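You operate a simulated robot arm through the tools that you are given. There is no shell and no other tool. Be economical: measure what you need, move in short steps, check, and stop when the job is done.

The job below is to be done with a simulated robot arm. You get a single attempt, and the scene is never put back.

TASK
Warm the milk on the small ring till it steams, then tip it into the mug.
Fine: setting 1, don't let it boil, serve it still warm; ring off before you lift the pan; pan back on the pan rest; spill nothing, touch nothing hot.

Only the result counts: the job must be done as asked and must still hold three seconds after the hand-in. Knocking over, shifting, dropping, spilling or breaking anything else fails it.

THE ROBOT
A 7-joint arm with a two-finger parallel gripper, fixed in place. Base frame: the origin is at the foot of the arm, x ahead of it, y to its left, z up. Lengths are in mm, angles in rad, forces in N, time in s.
With the tool pointing down near the work surface it reaches from about 340 to 780 mm from the base axis. Its first joint turns from -2.897 to 2.897 rad. Payload 3.91 kg.
Tool frame: the origin (TCP) lies between the finger pads and is the grasp point; the fingertips stand 30 mm ahead of it; z points along the fingers, y is the line along which they close. The gripper opens to 110 mm. The fingers are 20 mm wide and 10 mm thick; the gripper's body (48 by 112 mm) begins 55 mm behind the TCP.
Orientation is that of the tool frame in the base frame, as a unit quaternion [w, x, y, z]. With the fingers straight down and closing along the base's y, the tool's x points along the base's -x, its y along +y and its z along -z.

THE INTERFACE
- The arm moves only by the tool arm_command. Its arguments are lists of equal length, an entry for each row: "linear": the shift along the tool's x, y, z in units of 300 mm (1.0 is 300 mm), a list of three; "angular": the turn, a rotation vector about the tool's x, y, z in units of 120 degrees (1.0 is 120 degrees), a list of three; "fingers": the finger opening in mm, from 0 to 110. In form: {"linear": [[x, y, z], ...], "angular": [[wx, wy, wz], ...], "fingers": [fingers, ...]}. A call has 1 to 8 rows; each row is the pose to reach, as a shift and turn from the pose commanded when the call began, along the tool's axes at that moment. A call with a number of a shift or a turn outside -1 to 1 is refused whole. Each row takes 0.2 s and may step no farther than 50 mm and 0.15 rad from the row before; otherwise, or with a gripper value out of range, the whole call is refused. A pose out of reach is approached as far as the arm can. The call stops where the force on the tool passes 40 N (or 10 N more than at its start, if that is more) or the arm is blocked; 0.2 s more then pass. Each finger travels about 153 mm/s and halts on what it meets, pressing with about 24 N; the grip force reading is that of the motor and also rises with nothing between the fingers. The clock runs only during rows and for 0.2 s after the last one: add rows that repeat a pose to give the fingers time. The reply holds the time, the measured pose of the TCP, the force on the tool along the base axes, the opening and the grip force, in the units named above and with some noise.
- Cameras (640 x 400 px; columns grow to the right, rows downward): "scene" is fixed at [51, 650.6, 1663.3]; the picture's right is [-0.85, -0.53, 0.00], its down [-0.42, 0.67, -0.61] and it looks along [0.33, -0.52, -0.79] (base axes); focal length 301 px, centre (320, 200). "wrist" rides on the gripper at [77, 7, -114] in the tool frame; the picture's right is [-0.09, 1.00, 0.00], its down [-0.80, -0.07, -0.59] and it looks along [-0.59, -0.05, 0.80] (tool axes); focal length 270 px, centre (320, 200). There is no depth. A picture from a camera that has moved, and an enlarged one, comes with that camera's place and axes in the base frame and with its lens.
- snapshot(camera): a new picture of that camera. No time passes.
- slide_trunk(by): slides the trunk up (or, below 0, down) by that many mm; the arm rides with it, the base frame stays. It gives what a move gives, with no picture.
- inspect(camera, box): a new picture of the part [left, top, right, bottom] of that camera's present view, enlarged. No time passes.
- close_job(): hands the job in; it is judged then, once.

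Go step by step. Nothing tells you positions but the pictures and the camera data: compare them with the known pose of the tool, close in by small moves and look again before you grip or let go. The budget is 120 turns and 68 pictures, counting those below and the enlarged ones. Unless the task says otherwise, let go and move clear before handing in, and close with one line.

The tools are called as a command line: name --argument value ..., lists and objects as JSON in quotes. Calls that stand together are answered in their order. arm_command: Moves the arm, as the interface text tells. Its arguments: {"type":"object","properties":{"linear":{"type":"array","items":{"type":"array","items":{"type":"number"}}},"angular":{"type":"array","items":{"type":"array","items":{"type":"number"}}},"fingers":{"type":"array","items":{"type":"number"}}},"required":["linear","angular","fingers"]} The other tools are called the same way: slide_trunk (by) slides the trunk up or down; snapshot (camera) takes a picture; inspect (camera, box) takes an enlarged picture of a part of a camera's view; close_job () hands the job in.

At the start:

```text
clock: 0.0
position: [355.1, 133.8, 1280.8]
orientation: [0.0, 0.001, 1.0, 0.001]
wrist_force: [0.3, 0.9, -0.5]
opening: 110.0
grip_force: 0.0
trunk travel left (down, up): [-575.0, 35.0]
```

scene: 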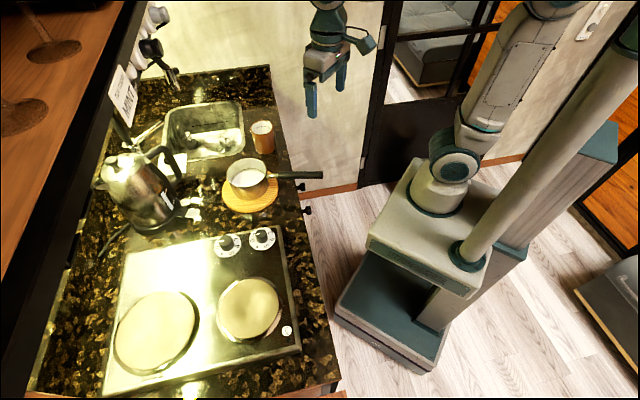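
wrist: 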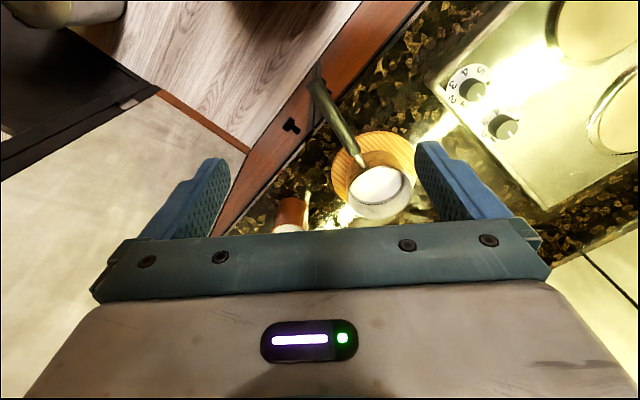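

I see the pan on its round wooden rest near (600, 225), the mug near (650, 75), and the hob with two rings and two knobs towards +y. I'll look closer before moving.

inspect --camera "scene" --box '[200, 215, 300, 278]'

inspect --camera "scene" --box '[200, 110, 340, 220]'

inspect --camera "scene" --box '[100, 220, 310, 390]'

inspect --camera "wrist" --box '[270, 40, 540, 240]'

```text
6.35 times, centred on (250, 246) of scene
camera zoom: at [51.0, 650.6, 1663.3], right [-0.85, -0.53, 0.0], down [-0.42, 0.67, -0.61], along [0.33, -0.52, -0.79], focal length 1911 px, centre (764, -95)
```

zoom: 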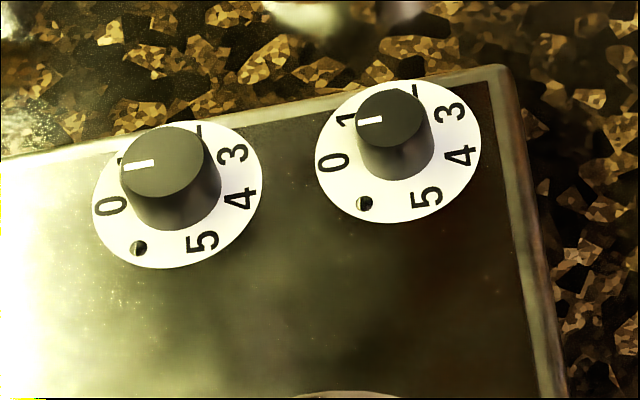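

```text
3.64 times, centred on (270, 165) of scene
camera zoom: at [51.0, 650.6, 1663.3], right [-0.85, -0.53, 0.0], down [-0.42, 0.67, -0.61], along [0.33, -0.52, -0.79], focal length 1095 px, centre (502, 327)
```

zoom: 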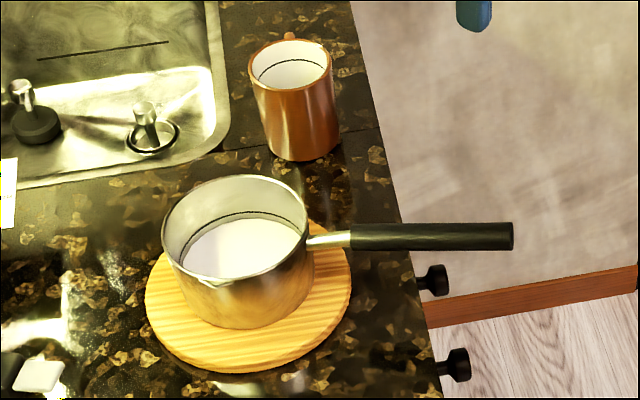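

```text
2.35 times, centred on (205, 305) of scene
camera zoom: at [51.0, 650.6, 1663.3], right [-0.85, -0.53, 0.0], down [-0.42, 0.67, -0.61], along [0.33, -0.52, -0.79], focal length 708 px, centre (591, -47)
```

zoom: 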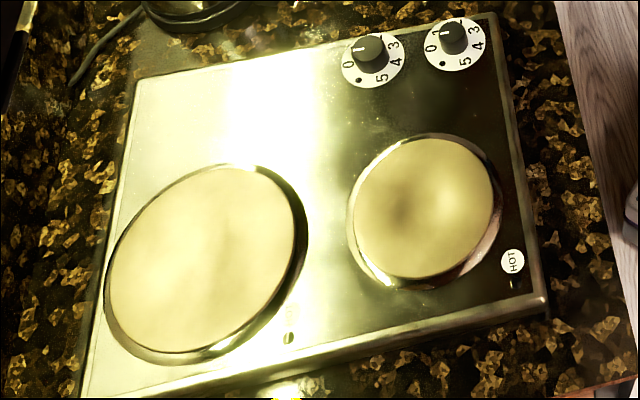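

```text
2.00 times, centred on (405, 140) of wrist
camera zoom: at [277.8, 140.9, 1394.6], right [0.09, 1.0, 0.0], down [0.8, -0.07, 0.59], along [0.59, -0.05, -0.8], focal length 541 px, centre (150, 320)
```

zoom: 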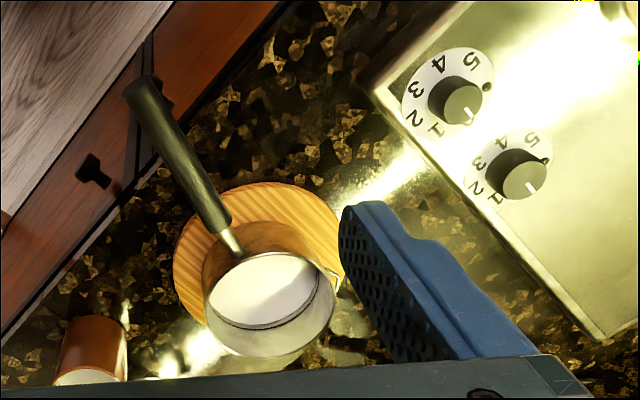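

Both dials point at 0, and the right-hand one lines up with the small ring. The pan has a spout on its +y side. I'll move the wrist over the pan to measure the handle and spout.

arm_command --linear '[[-0.12, 0.055, 0.067], [-0.24, 0.11, 0.133], [-0.36, 0.165, 0.2], [-0.483, 0.22, 0.267]]' --angular '[[0, 0, 0], [0, 0, 0], [0, 0, 0], [0, 0, 0]]' --fingers '[110, 110, 110, 110]'

snapshot --camera "wrist"

```text
clock: 1.0
position: [502.9, 201.0, 1202.0]
orientation: [-0.001, 0.0, 1.0, 0.0]
wrist_force: [1.2, 0.1, -1.2]
opening: 110.3
grip_force: 0.0
trunk travel left (down, up): [-575.0, 35.0]
```

```text
61 pictures are left
camera wrist: at [424.6, 208.1, 1315.8], right [0.09, 1.0, 0.0], down [0.8, -0.07, 0.59], along [0.59, -0.05, -0.8], focal length 270 px, centre (320, 200)
```

wrist: 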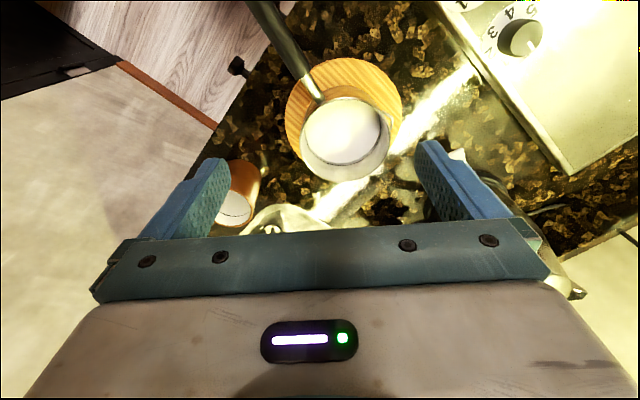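

inspect --camera "wrist" --box '[230, 0, 430, 190]'

inspect --camera "wrist" --box '[190, 140, 310, 240]'

inspect --camera "scene" --box '[220, 115, 290, 215]'

```text
2.11 times, centred on (330, 95) of wrist
camera zoom: at [424.6, 208.1, 1315.8], right [0.09, 1.0, 0.0], down [0.8, -0.07, 0.59], along [0.59, -0.05, -0.8], focal length 569 px, centre (299, 421)
```

zoom: 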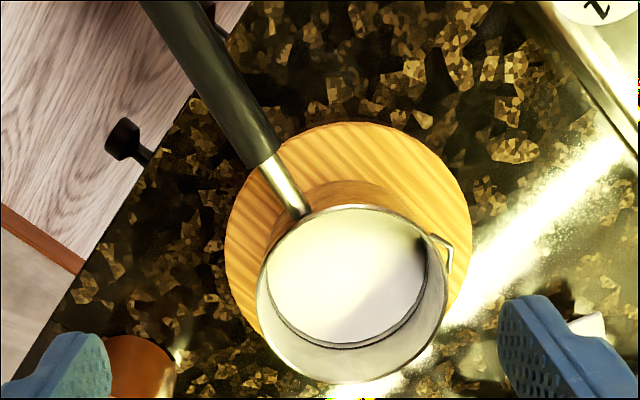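

```text
4.00 times, centred on (250, 190) of wrist
camera zoom: at [424.6, 208.1, 1315.8], right [0.09, 1.0, 0.0], down [0.8, -0.07, 0.59], along [0.59, -0.05, -0.8], focal length 1081 px, centre (600, 240)
```

zoom: 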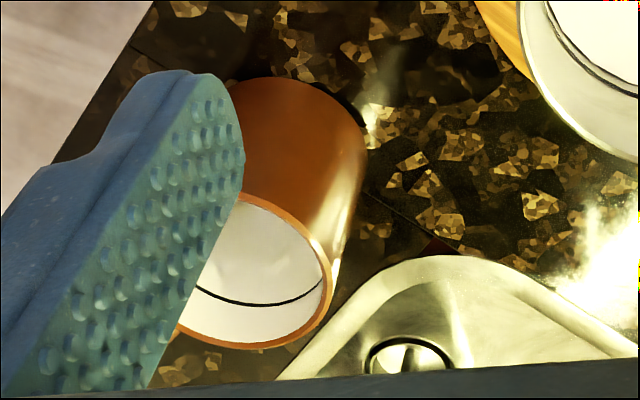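

```text
4.00 times, centred on (255, 165) of scene
camera zoom: at [51.0, 650.6, 1663.3], right [-0.85, -0.53, 0.0], down [-0.42, 0.67, -0.61], along [0.33, -0.52, -0.79], focal length 1204 px, centre (580, 340)
```

zoom: 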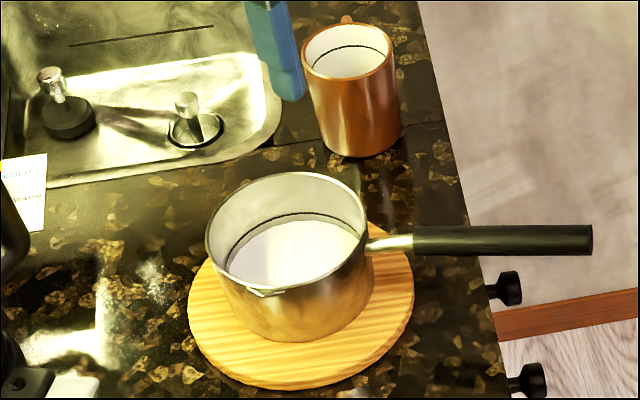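

I now have handle, spout and mug estimates: the handle runs from (496,183,975) to (369,133,1005), the spout is on the pan's left, and the mug is about (668,50) with its rim near z 992. Before touching anything, I'll dry-run the pouring roll in free space to see if the arm can do it.

arm_command --linear '[[-0.031, -0.134, 0.02], [-0.062, -0.268, 0.04], [-0.094, -0.402, 0.06], [-0.126, -0.536, 0.08], [-0.157, -0.67, 0.1]]' --angular '[[0, 0, 0], [0, 0, 0], [0, 0, 0], [0, 0, 0], [0, 0, 0]]' --fingers '[110, 110, 110, 110, 110]'

arm_command --linear '[[0, 0, 0], [0, 0, 0], [0, 0, 0], [0, 0, 0], [0, 0, 0], [0, 0, 0], [0, 0, 0], [0, 0, 0]]' --angular '[[0.07, 0, 0], [0.14, 0, 0], [0.21, 0, 0], [0.28, 0, 0], [0.35, 0, 0], [0.42, 0, 0], [0.49, 0, 0], [0.56, 0, 0]]' --fingers '[110, 110, 110, 110, 110, 110, 110, 110]'

arm_command --linear '[[0, 0, 0], [0, 0, 0], [0, 0, 0], [0, 0, 0], [0, 0, 0], [0, 0, 0]]' --angular '[[0.07, 0, 0], [0.14, 0, 0], [0.21, 0, 0], [0.28, 0, 0], [0.35, 0, 0], [0.42, 0, 0]]' --fingers '[110, 110, 110, 110, 110, 110]'

snapshot --camera "scene"

```text
clock: 2.2
position: [544.3, -0.8, 1169.6]
orientation: [0.0, 0.0, 1.0, 0.0]
wrist_force: [-0.6, 0.1, -0.3]
opening: 110.2
grip_force: 0.1
trunk travel left (down, up): [-575.0, 35.0]
```

```text
clock: 4.0
position: [548.1, -1.1, 1170.7]
orientation: [0.0, -0.001, 0.832, -0.555]
wrist_force: [-0.8, 0.0, -0.1]
opening: 110.1
grip_force: 0.1
trunk travel left (down, up): [-575.0, 35.0]
```

```text
clock: 5.4
position: [547.9, -0.5, 1171.2]
orientation: [-0.001, -0.001, -0.518, 0.855]
wrist_force: [0.2, 0.6, 0.3]
opening: 109.6
grip_force: 0.1
trunk travel left (down, up): [-575.0, 35.0]
```

```text
57 pictures are left
```

scene: 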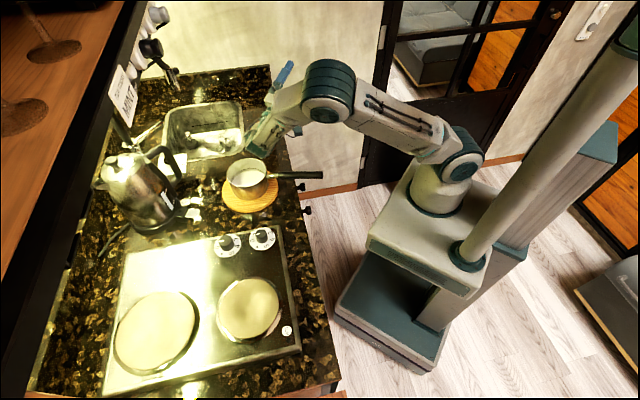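

The roll reaches about 117° without trouble. I'll unroll, go above the handle and yaw to match it.

arm_command --linear '[[0, 0, 0], [0, 0, 0], [0, 0, 0], [0, 0, 0], [0, 0, 0], [0, 0, 0], [0, 0, 0], [0, 0, 0]]' --angular '[[-0.07, 0, 0], [-0.14, 0, 0], [-0.21, 0, 0], [-0.28, 0, 0], [-0.35, 0, 0], [-0.42, 0, 0], [-0.49, 0, 0], [-0.56, 0, 0]]' --fingers '[110, 110, 110, 110, 110, 110, 110, 110]'

arm_command --linear '[[0, 0, 0], [0, 0, 0], [0, 0, 0], [0, 0, 0], [0, 0, 0], [0, 0, 0]]' --angular '[[-0.07, 0, 0], [-0.14, 0, 0], [-0.21, 0, 0], [-0.28, 0, 0], [-0.35, 0, 0], [-0.42, 0, 0]]' --fingers '[110, 110, 110, 110, 110, 110]'

arm_command --linear '[[0.049, 0.116, 0.05], [0.098, 0.232, 0.1], [0.148, 0.348, 0.15], [0.198, 0.464, 0.2], [0.248, 0.58, 0.24]]' --angular '[[0, 0, -0.0375], [0, 0, -0.075], [0, 0, -0.1125], [0, 0, -0.15], [0, 0, -0.1875]]' --fingers '[80, 80, 80, 80, 80]'

snapshot --camera "wrist"

inspect --camera "scene" --box '[220, 90, 360, 220]'

```text
clock: 7.2
position: [546.2, -2.1, 1170.7]
orientation: [0.0, 0.0, 0.906, -0.424]
wrist_force: [0.1, -0.5, -0.1]
opening: 110.0
grip_force: 0.0
trunk travel left (down, up): [-575.0, 35.0]
```

```text
clock: 8.6
position: [546.3, -0.1, 1171.1]
orientation: [0.001, 0.0, 1.0, 0.001]
wrist_force: [1.1, 0.4, 0.4]
opening: 110.1
grip_force: 0.1
trunk travel left (down, up): [-575.0, 35.0]
```

```text
clock: 9.8
position: [474.8, 173.9, 1098.0]
orientation: [0.0, -0.195, 0.981, 0.0]
wrist_force: [0.6, -0.1, 0.7]
opening: 79.9
grip_force: 0.0
trunk travel left (down, up): [-575.0, 35.0]
```

```text
56 pictures are left
camera wrist: at [399.6, 151.2, 1211.8], right [-0.3, 0.95, 0.0], down [0.77, 0.24, 0.59], along [0.57, 0.18, -0.8], focal length 270 px, centre (320, 200)
```

wrist: 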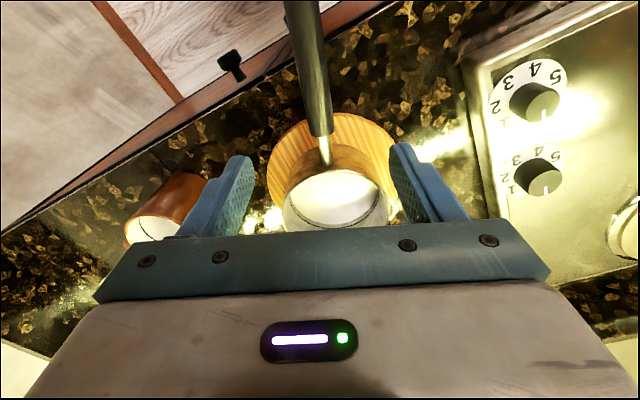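

```text
3.08 times, centred on (290, 155) of scene
camera zoom: at [51.0, 650.6, 1663.3], right [-0.85, -0.53, 0.0], down [-0.42, 0.67, -0.61], along [0.33, -0.52, -0.79], focal length 926 px, centre (412, 338)
```

zoom: 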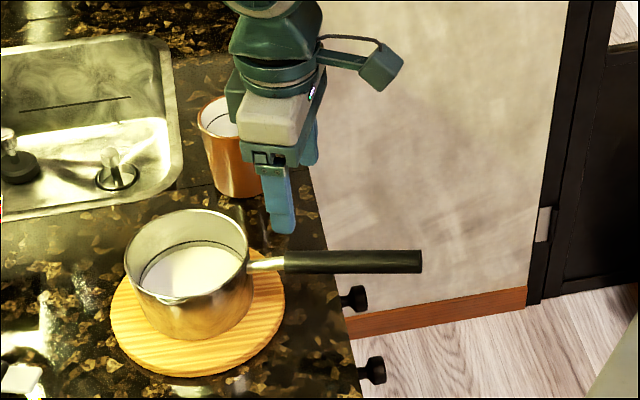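

The gripper sits centred over the handle about 22 mm behind where the black begins. I'll descend with the fingers open.

arm_command --linear '[[0.015, 0, 0.13], [0.015, 0, 0.26], [0.015, 0, 0.385]]' --angular '[[0, 0, 0], [0, 0, 0], [0, 0, 0]]' --fingers '[80, 80, 80]'

inspect --camera "scene" --box '[220, 110, 340, 210]'

snapshot --camera "wrist"

```text
clock: 10.6
position: [470.9, 168.0, 987.6]
orientation: [0.0, -0.195, 0.981, 0.0]
wrist_force: [0.7, -1.0, 0.8]
opening: 80.1
grip_force: 0.1
trunk travel left (down, up): [-575.0, 35.0]
```

```text
4.00 times, centred on (280, 160) of scene
camera zoom: at [51.0, 650.6, 1663.3], right [-0.85, -0.53, 0.0], down [-0.42, 0.67, -0.61], along [0.33, -0.52, -0.79], focal length 1204 px, centre (480, 360)
```

zoom: 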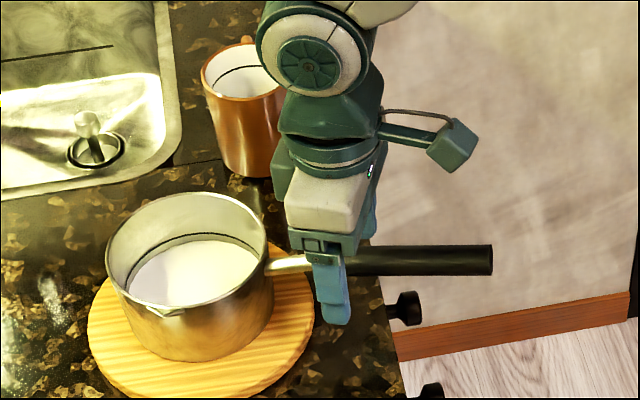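

```text
53 pictures are left
camera wrist: at [396.3, 145.7, 1100.4], right [-0.3, 0.95, 0.0], down [0.77, 0.24, 0.59], along [0.57, 0.18, -0.8], focal length 270 px, centre (320, 200)
```

wrist: 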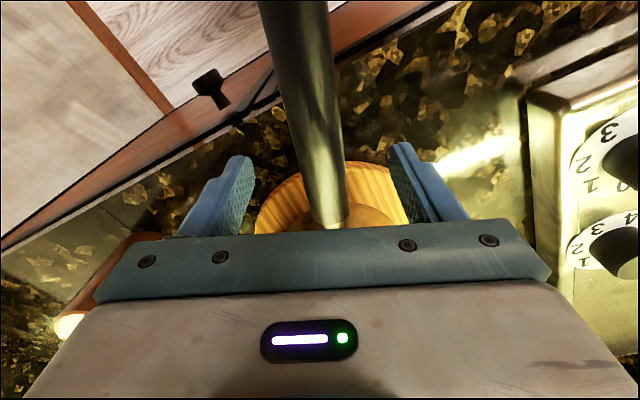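

The handle lies between the fingers, roughly 4 mm left of centre. I'll nudge over, lower a little and close.

arm_command --linear '[[0.005, 0.011, 0.018], [0.005, 0.011, 0.018], [0.005, 0.011, 0.018], [0.005, 0.011, 0.018]]' --angular '[[0, 0, 0], [0, 0, 0], [0, 0, 0], [0, 0, 0]]' --fingers '[80, 15, 10, 5]'

snapshot --camera "wrist"

```text
clock: 11.6
position: [468.5, 172.1, 980.0]
orientation: [0.0, -0.196, 0.981, 0.0]
wrist_force: [-0.3, 2.5, -0.7]
opening: 24.1
grip_force: 24.0
trunk travel left (down, up): [-575.0, 35.0]
```

```text
52 pictures are left
camera wrist: at [393.3, 149.8, 1094.1], right [-0.3, 0.95, 0.0], down [0.77, 0.24, 0.59], along [0.57, 0.18, -0.8], focal length 270 px, centre (320, 200)
```

wrist: 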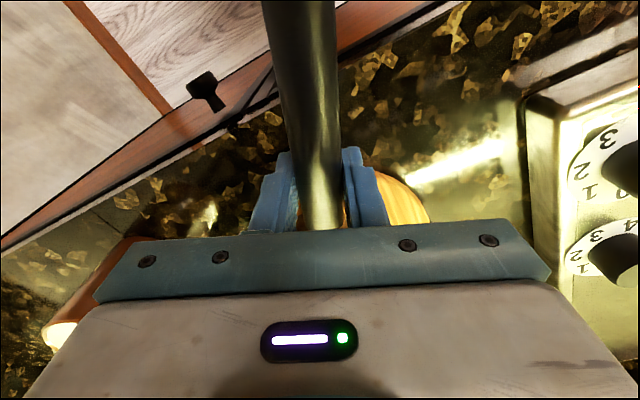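

The grip holds at 24 mm. I'll lift gently and check for droop.

arm_command --linear '[[0, 0, -0.01], [0, 0, -0.03], [0, 0, -0.06], [0, 0, -0.1], [0, 0, -0.133], [0, 0, -0.133]]' --angular '[[0, 0, 0], [0, 0, 0], [0, 0, 0], [0, 0, 0], [0, 0, 0], [0, 0, 0]]' --fingers '[5, 5, 5, 5, 5, 5]'

inspect --camera "scene" --box '[200, 90, 340, 220]'

```text
clock: 13.0
position: [467.3, 173.8, 1019.0]
orientation: [0.0, -0.195, 0.981, 0.0]
wrist_force: [-0.3, -0.4, -4.7]
opening: 23.7
grip_force: 23.8
trunk travel left (down, up): [-575.0, 35.0]
```

```text
3.08 times, centred on (270, 155) of scene
camera zoom: at [51.0, 650.6, 1663.3], right [-0.85, -0.53, 0.0], down [-0.42, 0.67, -0.61], along [0.33, -0.52, -0.79], focal length 926 px, centre (474, 338)
```

zoom: 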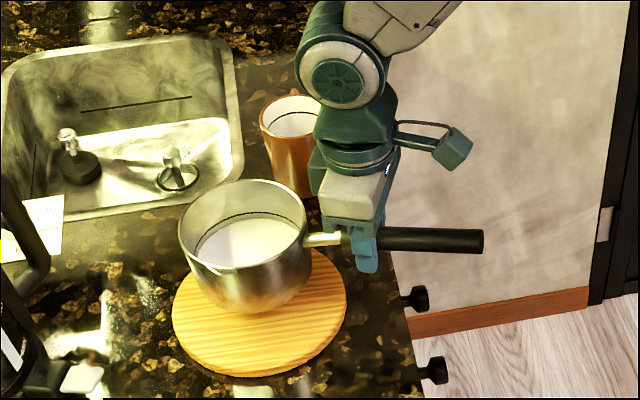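

Lifted cleanly with no droop. I'll raise it further to clear the knobs, then swing about the base axis by 36.5° to bring the pan above the small ring at about (335,535).

arm_command --linear '[[0, 0, -0.04], [0, 0, -0.09], [0, 0, -0.14], [0, 0, -0.18]]' --angular '[[0, 0, 0], [0, 0, 0], [0, 0, 0], [0, 0, 0]]' --fingers '[5, 5, 5, 5]'

arm_command --linear '[[-0.002, 0.066, 0], [-0.001, 0.133, 0], [0.003, 0.199, 0], [0.009, 0.265, 0], [0.018, 0.331, 0], [0.029, 0.397, 0], [0.042, 0.461, 0], [0.06, 0.526, 0]]' --angular '[[0, 0, -0.019], [0, 0, -0.038], [0, 0, -0.057], [0, 0, -0.076], [0, 0, -0.095], [0, 0, -0.114], [0, 0, -0.133], [0, 0, -0.152]]' --fingers '[5, 5, 5, 5, 5, 5, 5, 5]'

arm_command --linear '[[-0.002, 0.066, 0], [-0.001, 0.133, 0], [0.003, 0.199, 0], [0.009, 0.265, 0], [0.018, 0.331, 0], [0.029, 0.397, 0], [0.042, 0.461, 0], [0.056, 0.526, 0]]' --angular '[[0, 0, -0.019], [0, 0, -0.038], [0, 0, -0.057], [0, 0, -0.076], [0, 0, -0.095], [0, 0, -0.114], [0, 0, -0.133], [0, 0, -0.152]]' --fingers '[5, 5, 5, 5, 5, 5, 5, 5]'

snapshot --camera "scene"

snapshot --camera "wrist"

```text
clock: 14.0
position: [466.9, 172.2, 1073.4]
orientation: [0.0, -0.195, 0.981, 0.0]
wrist_force: [-0.7, 0.0, -4.9]
opening: 24.1
grip_force: 24.5
trunk travel left (down, up): [-575.0, 35.0]
```

```text
clock: 15.8
position: [387.1, 312.0, 1072.7]
orientation: [0.0, -0.348, 0.937, 0.0]
wrist_force: [0.6, -0.1, -5.0]
opening: 23.8
grip_force: 23.8
trunk travel left (down, up): [-575.0, 35.0]
```

```text
clock: 17.6
position: [273.4, 421.7, 1070.9]
orientation: [-0.001, -0.493, 0.87, -0.001]
wrist_force: [0.0, 0.1, -5.8]
opening: 23.4
grip_force: 23.7
trunk travel left (down, up): [-575.0, 35.0]
```

```text
50 pictures are left
```

scene: 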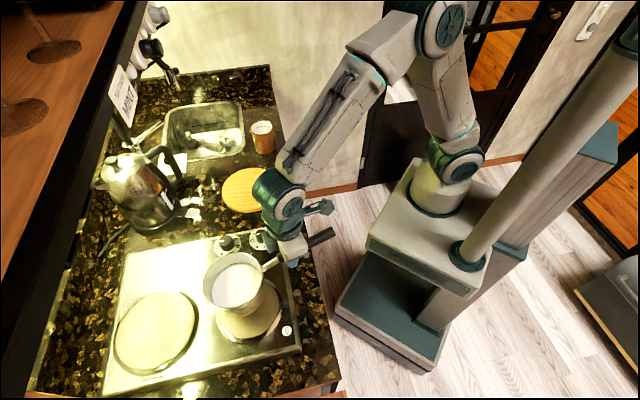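

```text
49 pictures are left
camera wrist: at [227.3, 358.4, 1184.4], right [-0.81, 0.59, 0.0], down [0.47, 0.65, 0.59], along [0.35, 0.48, -0.8], focal length 270 px, centre (320, 200)
```

wrist: 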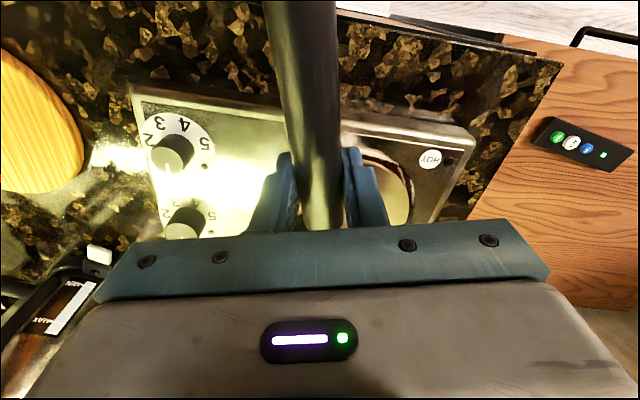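

The pan hangs over the small ring. I'll zoom in to check alignment before lowering.

inspect --camera "scene" --box '[180, 220, 320, 350]'

```text
3.08 times, centred on (250, 285) of scene
camera zoom: at [51.0, 650.6, 1663.3], right [-0.85, -0.53, 0.0], down [-0.42, 0.67, -0.61], along [0.33, -0.52, -0.79], focal length 926 px, centre (535, -62)
```

zoom: 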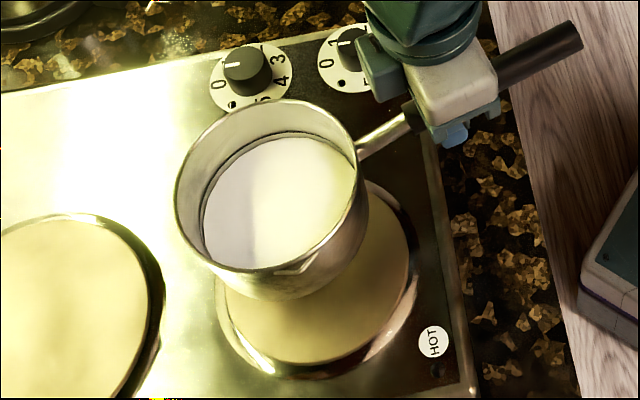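

Alignment is within about 5 mm. I'll apply that correction and descend to just above the ring.

arm_command --linear '[[0.003, 0.018, 0.04], [0.003, 0.018, 0.1], [0.003, 0.018, 0.16], [0.003, 0.018, 0.21], [0.003, 0.018, 0.24], [0.003, 0.018, 0.24]]' --angular '[[0, 0, 0], [0, 0, 0], [0, 0, 0], [0, 0, 0], [0, 0, 0], [0, 0, 0]]' --fingers '[5, 5, 5, 5, 5, 5]'

inspect --camera "scene" --box '[180, 220, 320, 350]'

```text
clock: 19.0
position: [267.0, 423.5, 998.6]
orientation: [0.001, -0.492, 0.871, 0.001]
wrist_force: [-2.0, -1.9, 10.6]
opening: 23.5
grip_force: 23.9
trunk travel left (down, up): [-575.0, 35.0]
```

```text
3.08 times, centred on (250, 285) of scene
camera zoom: at [51.0, 650.6, 1663.3], right [-0.85, -0.53, 0.0], down [-0.42, 0.67, -0.61], along [0.33, -0.52, -0.79], focal length 926 px, centre (535, -62)
```

zoom: 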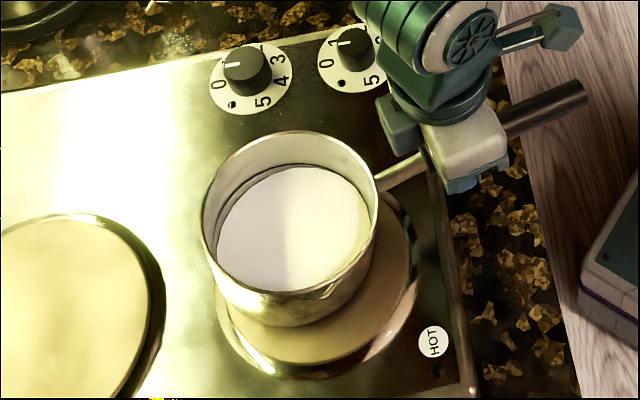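

The pan touched down earlier than I expected (the hob is thicker than I assumed, ring top about z 920), and it sits roughly 20 mm off in x. I'll lift a little, shift it and look again.

arm_command --linear '[[0, 0, -0.02], [0, 0, -0.045], [0.008, 0.02, -0.06], [0.016, 0.043, -0.06], [0.023, 0.064, -0.06], [0.023, 0.064, -0.06]]' --angular '[[0, 0, 0], [0, 0, 0], [0, 0, 0], [0, 0, 0], [0, 0, 0], [0, 0, 0]]' --fingers '[5, 5, 5, 5, 5, 5]'

inspect --camera "scene" --box '[180, 220, 320, 350]'

```text
clock: 20.4
position: [248.4, 427.4, 1018.1]
orientation: [0.0, -0.493, 0.87, -0.001]
wrist_force: [0.5, 0.1, -6.0]
opening: 23.4
grip_force: 24.0
trunk travel left (down, up): [-575.0, 35.0]
```

```text
3.08 times, centred on (250, 285) of scene
camera zoom: at [51.0, 650.6, 1663.3], right [-0.85, -0.53, 0.0], down [-0.42, 0.67, -0.61], along [0.33, -0.52, -0.79], focal length 926 px, centre (535, -62)
```

zoom: 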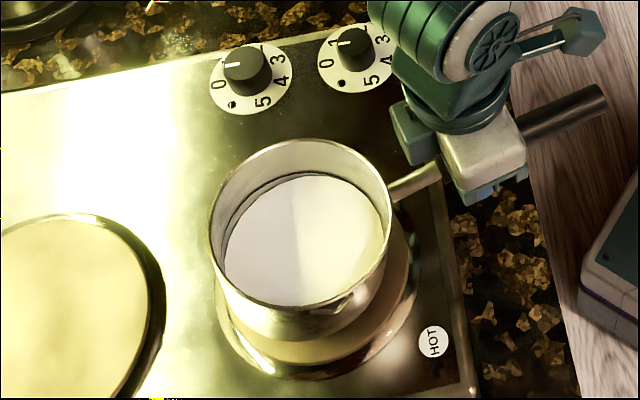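

The pan is now within about 6 mm of the ring centre. I'll nudge +y and set it down gently.

arm_command --linear '[[-0.014, 0.009, 0.015], [-0.014, 0.009, 0.03], [-0.014, 0.009, 0.042], [-0.014, 0.009, 0.05], [-0.014, 0.009, 0.05]]' --angular '[[0, 0, 0], [0, 0, 0], [0, 0, 0], [0, 0, 0], [0, 0, 0]]' --fingers '[5, 5, 5, 5, 5]'

```text
clock: 21.6
position: [248.6, 432.4, 1003.1]
orientation: [0.0, -0.493, 0.87, 0.0]
wrist_force: [0.2, -0.1, -5.9]
opening: 23.2
grip_force: 23.9
trunk travel left (down, up): [-575.0, 35.0]
```

arm_command --linear '[[0, 0, 0.005], [0, 0, 0.01], [0, 0, 0.01]]' --angular '[[0, 0, 0], [0, 0, 0], [0, 0, 0]]' --fingers '[5, 5, 5]'

inspect --camera "scene" --box '[180, 220, 320, 350]'

```text
clock: 22.4
position: [248.2, 431.4, 1000.4]
orientation: [0.001, -0.493, 0.87, 0.001]
wrist_force: [-0.2, -1.2, 5.6]
opening: 23.5
grip_force: 24.5
trunk travel left (down, up): [-575.0, 35.0]
```

```text
3.08 times, centred on (250, 285) of scene
camera zoom: at [51.0, 650.6, 1663.3], right [-0.85, -0.53, 0.0], down [-0.42, 0.67, -0.61], along [0.33, -0.52, -0.79], focal length 926 px, centre (535, -62)
```

zoom: 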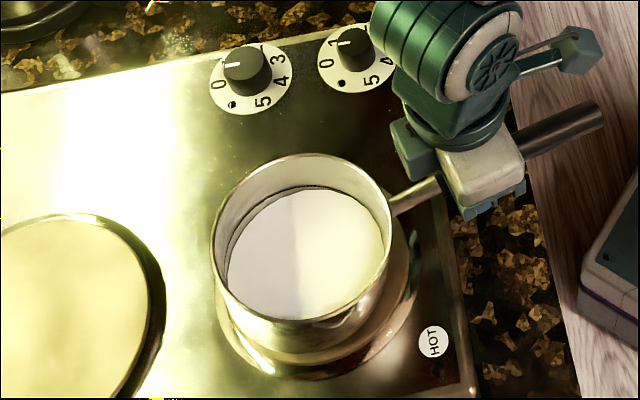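

The pan now sits centred on the small ring. I'll release, rise, and go over the right-hand knob near (431,361).

arm_command --linear '[[0, 0, 0], [0, 0, 0], [0, 0, -0.1], [0, 0, -0.22], [0, 0, -0.34]]' --angular '[[0, 0, 0], [0, 0, 0], [0, 0, 0], [0, 0, 0], [0, 0, 0]]' --fingers '[60, 70, 70, 70, 70]'

arm_command --linear '[[-0.02, -0.128, 0], [-0.04, -0.257, 0], [-0.065, -0.386, 0.02], [-0.09, -0.515, 0.04], [-0.114, -0.643, 0.06]]' --angular '[[0, 0, -0.01], [0, 0, -0.02], [0, 0, -0.03], [0, 0, -0.04], [0, 0, -0.05]]' --fingers '[70, 70, 70, 70, 70]'

snapshot --camera "wrist"

inspect --camera "scene" --box '[160, 190, 340, 360]'

```text
clock: 23.6
position: [245.7, 431.1, 1102.6]
orientation: [0.0, -0.492, 0.87, 0.0]
wrist_force: [-1.1, -0.2, 0.3]
opening: 69.9
grip_force: 0.0
trunk travel left (down, up): [-575.0, 35.0]
```

```text
clock: 24.8
position: [430.7, 361.7, 1083.2]
orientation: [0.0, -0.538, 0.843, 0.001]
wrist_force: [0.3, 0.1, 0.9]
opening: 70.1
grip_force: 0.0
trunk travel left (down, up): [-575.0, 35.0]
```

```text
44 pictures are left
camera wrist: at [391.7, 294.6, 1196.6], right [-0.87, 0.5, 0.0], down [0.4, 0.7, 0.59], along [0.3, 0.51, -0.8], focal length 270 px, centre (320, 200)
```

wrist: 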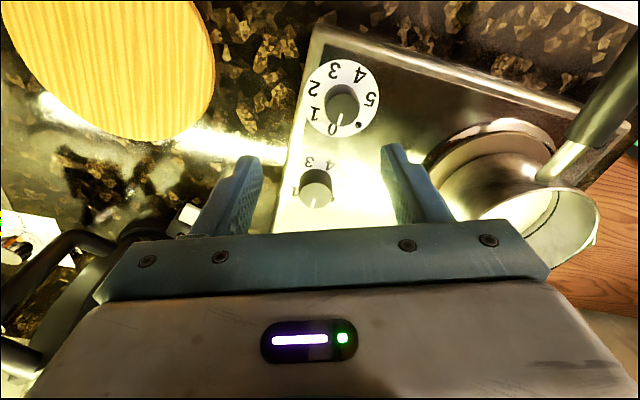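

```text
2.35 times, centred on (250, 275) of scene
camera zoom: at [51.0, 650.6, 1663.3], right [-0.85, -0.53, 0.0], down [-0.42, 0.67, -0.61], along [0.33, -0.52, -0.79], focal length 708 px, centre (485, 24)
```

zoom: 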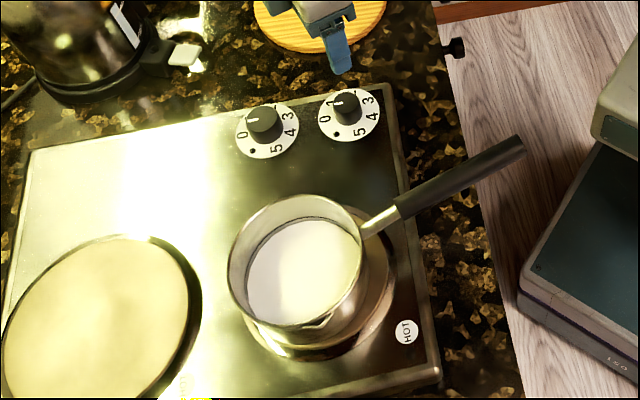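

The dial is in clear view; I'll enlarge it to get its exact place and angles.

inspect --camera "wrist" --box '[290, 45, 400, 145]'

```text
4.00 times, centred on (345, 95) of wrist
camera zoom: at [391.7, 294.6, 1196.6], right [-0.87, 0.5, 0.0], down [0.4, 0.7, 0.59], along [0.3, 0.51, -0.8], focal length 1081 px, centre (220, 620)
```

zoom: 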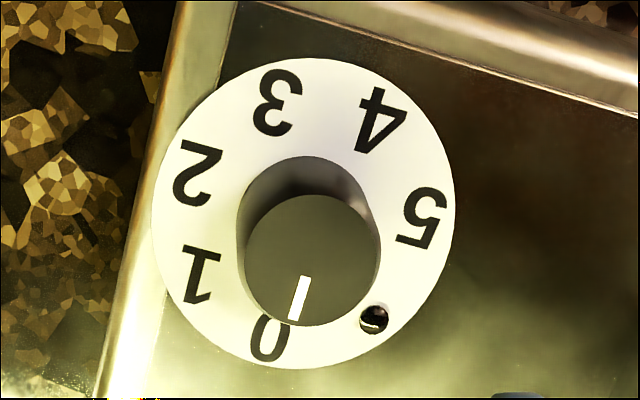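

The pointer is at 0, settings are about 50° apart going clockwise from above, and the knob sits near (413,371), a bit left of the hand. I'll shift over it, come lower and look.

arm_command --linear '[[0, 0.034, 0.07], [0, 0.068, 0.14], [0, 0.068, 0.21], [0, 0.068, 0.21]]' --angular '[[0, 0, 0], [0, 0, 0], [0, 0, 0], [0, 0, 0]]' --fingers '[70, 70, 70, 70]'

snapshot --camera "wrist"

inspect --camera "scene" --box '[190, 180, 310, 280]'

```text
clock: 25.8
position: [411.3, 369.1, 1021.9]
orientation: [0.0, -0.537, 0.843, -0.001]
wrist_force: [0.5, 0.0, -0.7]
opening: 70.4
grip_force: 0.1
trunk travel left (down, up): [-575.0, 35.0]
```

```text
41 pictures are left
camera wrist: at [372.7, 303.1, 1135.3], right [-0.87, 0.5, 0.0], down [0.4, 0.7, 0.59], along [0.3, 0.51, -0.8], focal length 270 px, centre (320, 200)
```

wrist: 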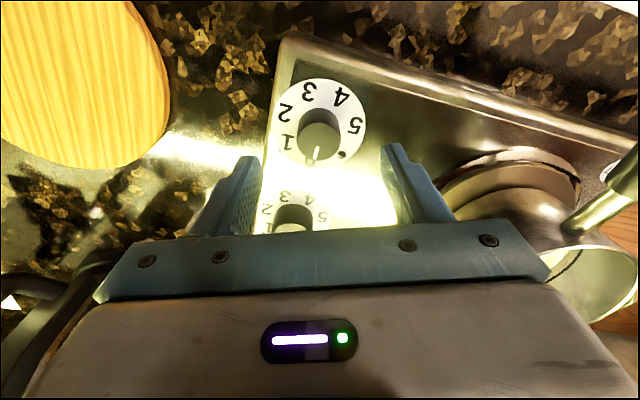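

```text
4.00 times, centred on (250, 230) of scene
camera zoom: at [51.0, 650.6, 1663.3], right [-0.85, -0.53, 0.0], down [-0.42, 0.67, -0.61], along [0.33, -0.52, -0.79], focal length 1204 px, centre (600, 80)
```

zoom: 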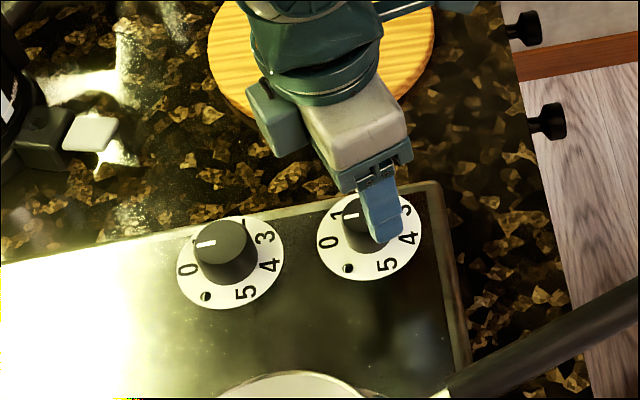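

inspect --camera "wrist" --box '[260, 70, 380, 170]'

```text
4.00 times, centred on (320, 120) of wrist
camera zoom: at [372.7, 303.1, 1135.3], right [-0.87, 0.5, 0.0], down [0.4, 0.7, 0.59], along [0.3, 0.51, -0.8], focal length 1081 px, centre (320, 520)
```

zoom: 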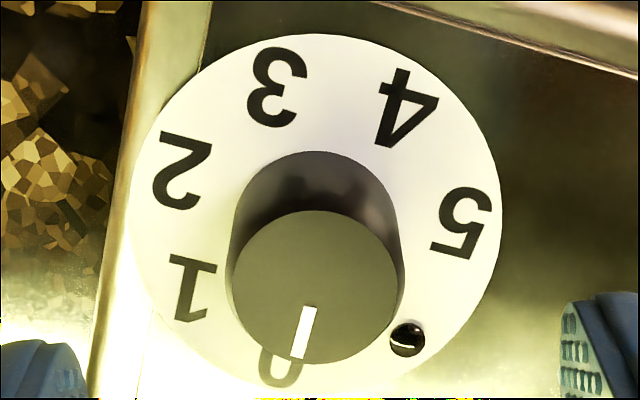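

Two views give the dial face at about z 930, the knob top at about 965 and its diameter around 30 mm, directly under the hand. I'll descend to TCP z ≈ 969 (fingertips near 939) and close on it.

arm_command --linear '[[-0.007, 0, 0.06], [-0.007, 0, 0.12], [-0.007, 0, 0.165], [-0.007, 0, 0.177], [-0.007, 0, 0.177]]' --angular '[[0, 0, 0], [0, 0, 0], [0, 0, 0], [0, 0, 0], [0, 0, 0]]' --fingers '[70, 70, 70, 70, 70]'

inspect --camera "scene" --box '[190, 180, 310, 280]'

snapshot --camera "wrist"

```text
clock: 27.0
position: [413.3, 371.9, 967.2]
orientation: [0.0, -0.537, 0.844, 0.001]
wrist_force: [0.3, -0.6, 1.0]
opening: 70.0
grip_force: 0.0
trunk travel left (down, up): [-575.0, 35.0]
```

```text
4.00 times, centred on (250, 230) of scene
camera zoom: at [51.0, 650.6, 1663.3], right [-0.85, -0.53, 0.0], down [-0.42, 0.67, -0.61], along [0.33, -0.52, -0.79], focal length 1204 px, centre (600, 80)
```

zoom: 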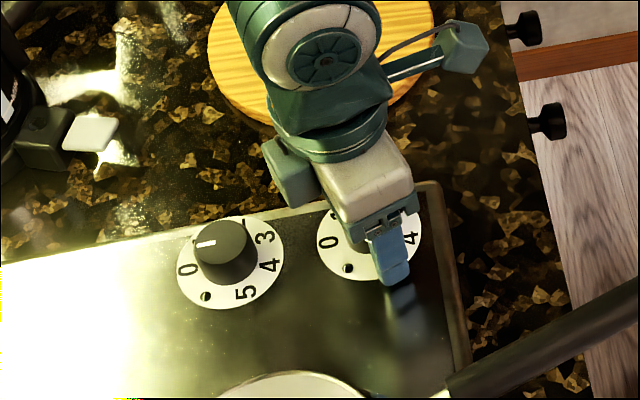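

```text
37 pictures are left
camera wrist: at [374.3, 305.6, 1081.0], right [-0.87, 0.5, 0.0], down [0.4, 0.7, 0.59], along [0.3, 0.51, -0.8], focal length 270 px, centre (320, 200)
```

wrist: 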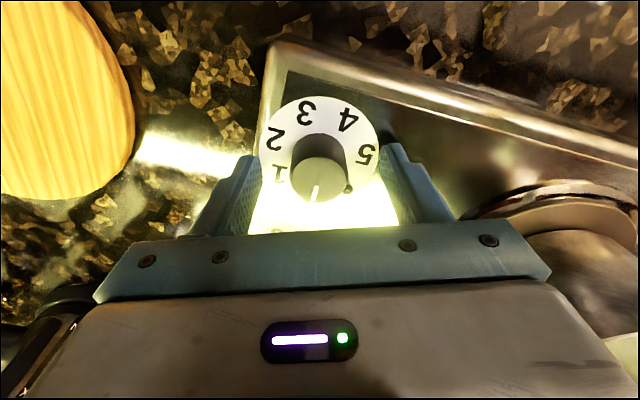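

arm_command --linear '[[0.006, 0, 0], [0.006, 0, 0], [0.006, 0, 0], [0.006, 0, 0]]' --angular '[[0, 0, 0], [0, 0, 0], [0, 0, 0], [0, 0, 0]]' --fingers '[70, 40, 20, 20]'

snapshot --camera "wrist"

```text
clock: 28.0
position: [413.0, 371.2, 967.9]
orientation: [0.0, -0.537, 0.844, 0.0]
wrist_force: [0.3, 0.0, 0.2]
opening: 31.6
grip_force: 44.6
trunk travel left (down, up): [-575.0, 35.0]
```

```text
36 pictures are left
camera wrist: at [374.0, 303.2, 1081.3], right [-0.87, 0.5, 0.0], down [0.4, 0.7, 0.59], along [0.3, 0.51, -0.8], focal length 270 px, centre (320, 200)
```

wrist: 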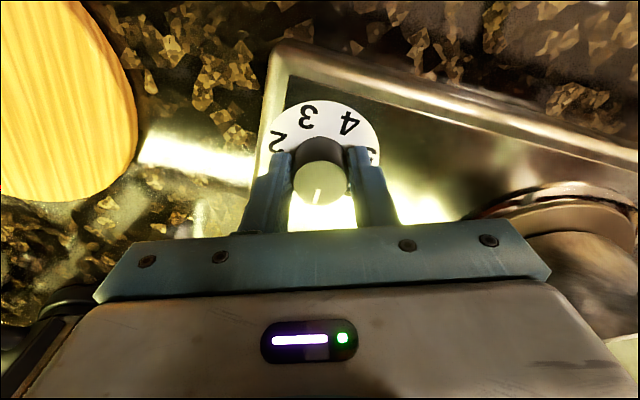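

The knob is held. I'll turn it 50° clockwise (seen from above) to setting 1.

arm_command --linear '[[0, 0, 0], [0, 0, 0], [0, 0, 0], [0, 0, 0], [0, 0, 0], [0, 0, 0], [0, 0, 0], [0, 0, 0]]' --angular '[[0, 0, 0.06], [0, 0, 0.12], [0, 0, 0.18], [0, 0, 0.24], [0, 0, 0.3], [0, 0, 0.36], [0, 0, 0.417], [0, 0, 0.417]]' --fingers '[20, 20, 20, 20, 20, 20, 20, 20]'

inspect --camera "scene" --box '[160, 190, 340, 360]'

snapshot --camera "wrist"

```text
clock: 29.8
position: [411.0, 371.2, 966.8]
orientation: [0.0, -0.13, 0.992, 0.0]
wrist_force: [-0.9, -2.4, -10.0]
opening: 31.6
grip_force: 44.9
trunk travel left (down, up): [-575.0, 35.0]
```

```text
2.35 times, centred on (250, 275) of scene
camera zoom: at [51.0, 650.6, 1663.3], right [-0.85, -0.53, 0.0], down [-0.42, 0.67, -0.61], along [0.33, -0.52, -0.79], focal length 708 px, centre (485, 24)
```

zoom: 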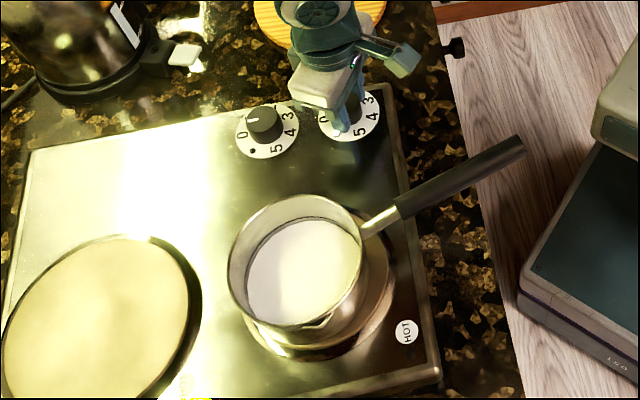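

```text
34 pictures are left
camera wrist: at [335.8, 358.1, 1081.5], right [-0.17, 0.99, 0.0], down [0.79, 0.14, 0.59], along [0.58, 0.1, -0.8], focal length 270 px, centre (320, 200)
```

wrist: 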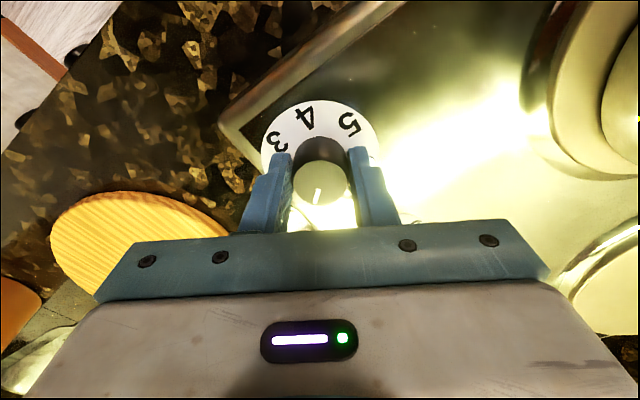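

The dial has turned exactly one step, so it's at 1. I'll keep hold of the knob, let time pass and watch the milk.

arm_command --linear '[[0, 0, 0], [0, 0, 0], [0, 0, 0], [0, 0, 0], [0, 0, 0], [0, 0, 0], [0, 0, 0], [0, 0, 0]]' --angular '[[0, 0, 0], [0, 0, 0], [0, 0, 0], [0, 0, 0], [0, 0, 0], [0, 0, 0], [0, 0, 0], [0, 0, 0]]' --fingers '[20, 20, 20, 20, 20, 20, 20, 20]'

arm_command --linear '[[0, 0, 0], [0, 0, 0], [0, 0, 0], [0, 0, 0], [0, 0, 0], [0, 0, 0], [0, 0, 0], [0, 0, 0]]' --angular '[[0, 0, 0], [0, 0, 0], [0, 0, 0], [0, 0, 0], [0, 0, 0], [0, 0, 0], [0, 0, 0], [0, 0, 0]]' --fingers '[20, 20, 20, 20, 20, 20, 20, 20]'

arm_command --linear '[[0, 0, 0], [0, 0, 0], [0, 0, 0], [0, 0, 0], [0, 0, 0], [0, 0, 0], [0, 0, 0], [0, 0, 0]]' --angular '[[0, 0, 0], [0, 0, 0], [0, 0, 0], [0, 0, 0], [0, 0, 0], [0, 0, 0], [0, 0, 0], [0, 0, 0]]' --fingers '[20, 20, 20, 20, 20, 20, 20, 20]'

inspect --camera "scene" --box '[180, 190, 330, 340]'

```text
clock: 31.6
position: [411.8, 370.3, 967.8]
orientation: [-0.001, -0.131, 0.991, 0.0]
wrist_force: [-3.1, -1.7, -14.4]
opening: 31.6
grip_force: 45.0
trunk travel left (down, up): [-575.0, 35.0]
```

```text
clock: 33.4
position: [412.4, 370.6, 967.3]
orientation: [-0.001, -0.131, 0.991, 0.0]
wrist_force: [-5.5, -3.1, -16.6]
opening: 31.5
grip_force: 44.7
trunk travel left (down, up): [-575.0, 35.0]
```

```text
clock: 35.2
position: [412.1, 371.1, 968.0]
orientation: [-0.002, -0.13, 0.991, 0.0]
wrist_force: [-6.5, -2.6, -17.2]
opening: 31.8
grip_force: 45.2
trunk travel left (down, up): [-575.0, 35.0]
```

```text
2.67 times, centred on (255, 265) of scene
camera zoom: at [51.0, 650.6, 1663.3], right [-0.85, -0.53, 0.0], down [-0.42, 0.67, -0.61], along [0.33, -0.52, -0.79], focal length 803 px, centre (493, 27)
```

zoom: 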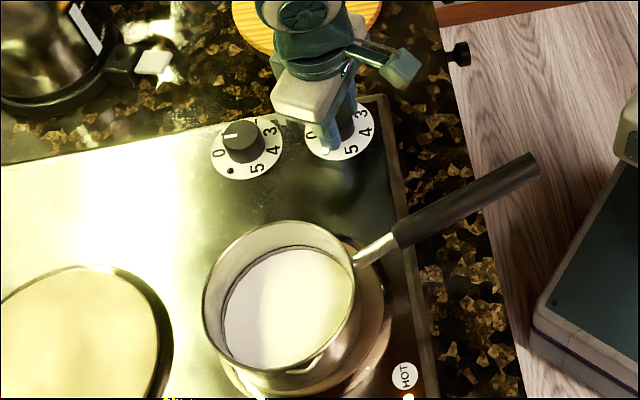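

The HOT lamp has lit, so the right ring is on. A pull force is creeping up on the knob, so I'll open the fingers around it and keep waiting.

arm_command --linear '[[0, 0, 0], [0, 0, 0], [0, 0, 0], [0, 0, 0], [0, 0, 0], [0, 0, 0], [0, 0, 0], [0, 0, 0]]' --angular '[[0, 0, 0], [0, 0, 0], [0, 0, 0], [0, 0, 0], [0, 0, 0], [0, 0, 0], [0, 0, 0], [0, 0, 0]]' --fingers '[55, 55, 55, 55, 55, 55, 55, 55]'

arm_command --linear '[[0, 0, 0], [0, 0, 0], [0, 0, 0], [0, 0, 0], [0, 0, 0], [0, 0, 0], [0, 0, 0], [0, 0, 0]]' --angular '[[0, 0, 0], [0, 0, 0], [0, 0, 0], [0, 0, 0], [0, 0, 0], [0, 0, 0], [0, 0, 0], [0, 0, 0]]' --fingers '[55, 55, 55, 55, 55, 55, 55, 55]'

arm_command --linear '[[0, 0, 0], [0, 0, 0], [0, 0, 0], [0, 0, 0], [0, 0, 0], [0, 0, 0], [0, 0, 0], [0, 0, 0]]' --angular '[[0, 0, 0], [0, 0, 0], [0, 0, 0], [0, 0, 0], [0, 0, 0], [0, 0, 0], [0, 0, 0], [0, 0, 0]]' --fingers '[55, 55, 55, 55, 55, 55, 55, 55]'

snapshot --camera "scene"

snapshot --camera "wrist"

```text
clock: 37.0
position: [410.9, 370.7, 967.8]
orientation: [0.0, -0.131, 0.991, 0.0]
wrist_force: [-0.1, 0.1, 0.3]
opening: 55.2
grip_force: 0.0
trunk travel left (down, up): [-575.0, 35.0]
```

```text
clock: 38.8
position: [412.2, 369.8, 968.3]
orientation: [0.0, -0.131, 0.991, 0.0]
wrist_force: [-0.1, 1.1, 0.1]
opening: 54.8
grip_force: 0.0
trunk travel left (down, up): [-575.0, 35.0]
```

```text
clock: 40.6
position: [412.9, 370.7, 967.8]
orientation: [0.0, -0.13, 0.992, 0.001]
wrist_force: [0.0, -0.4, 0.1]
opening: 54.7
grip_force: 0.1
trunk travel left (down, up): [-575.0, 35.0]
```

```text
32 pictures are left
```

scene: 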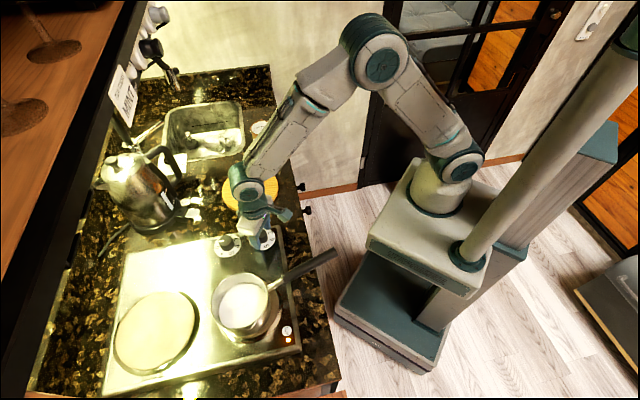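

```text
31 pictures are left
camera wrist: at [335.7, 357.6, 1082.0], right [-0.17, 0.99, 0.0], down [0.79, 0.14, 0.59], along [0.59, 0.1, -0.8], focal length 270 px, centre (320, 200)
```

wrist: 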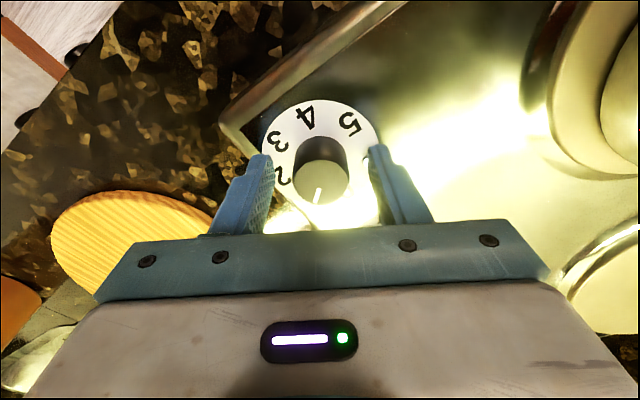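

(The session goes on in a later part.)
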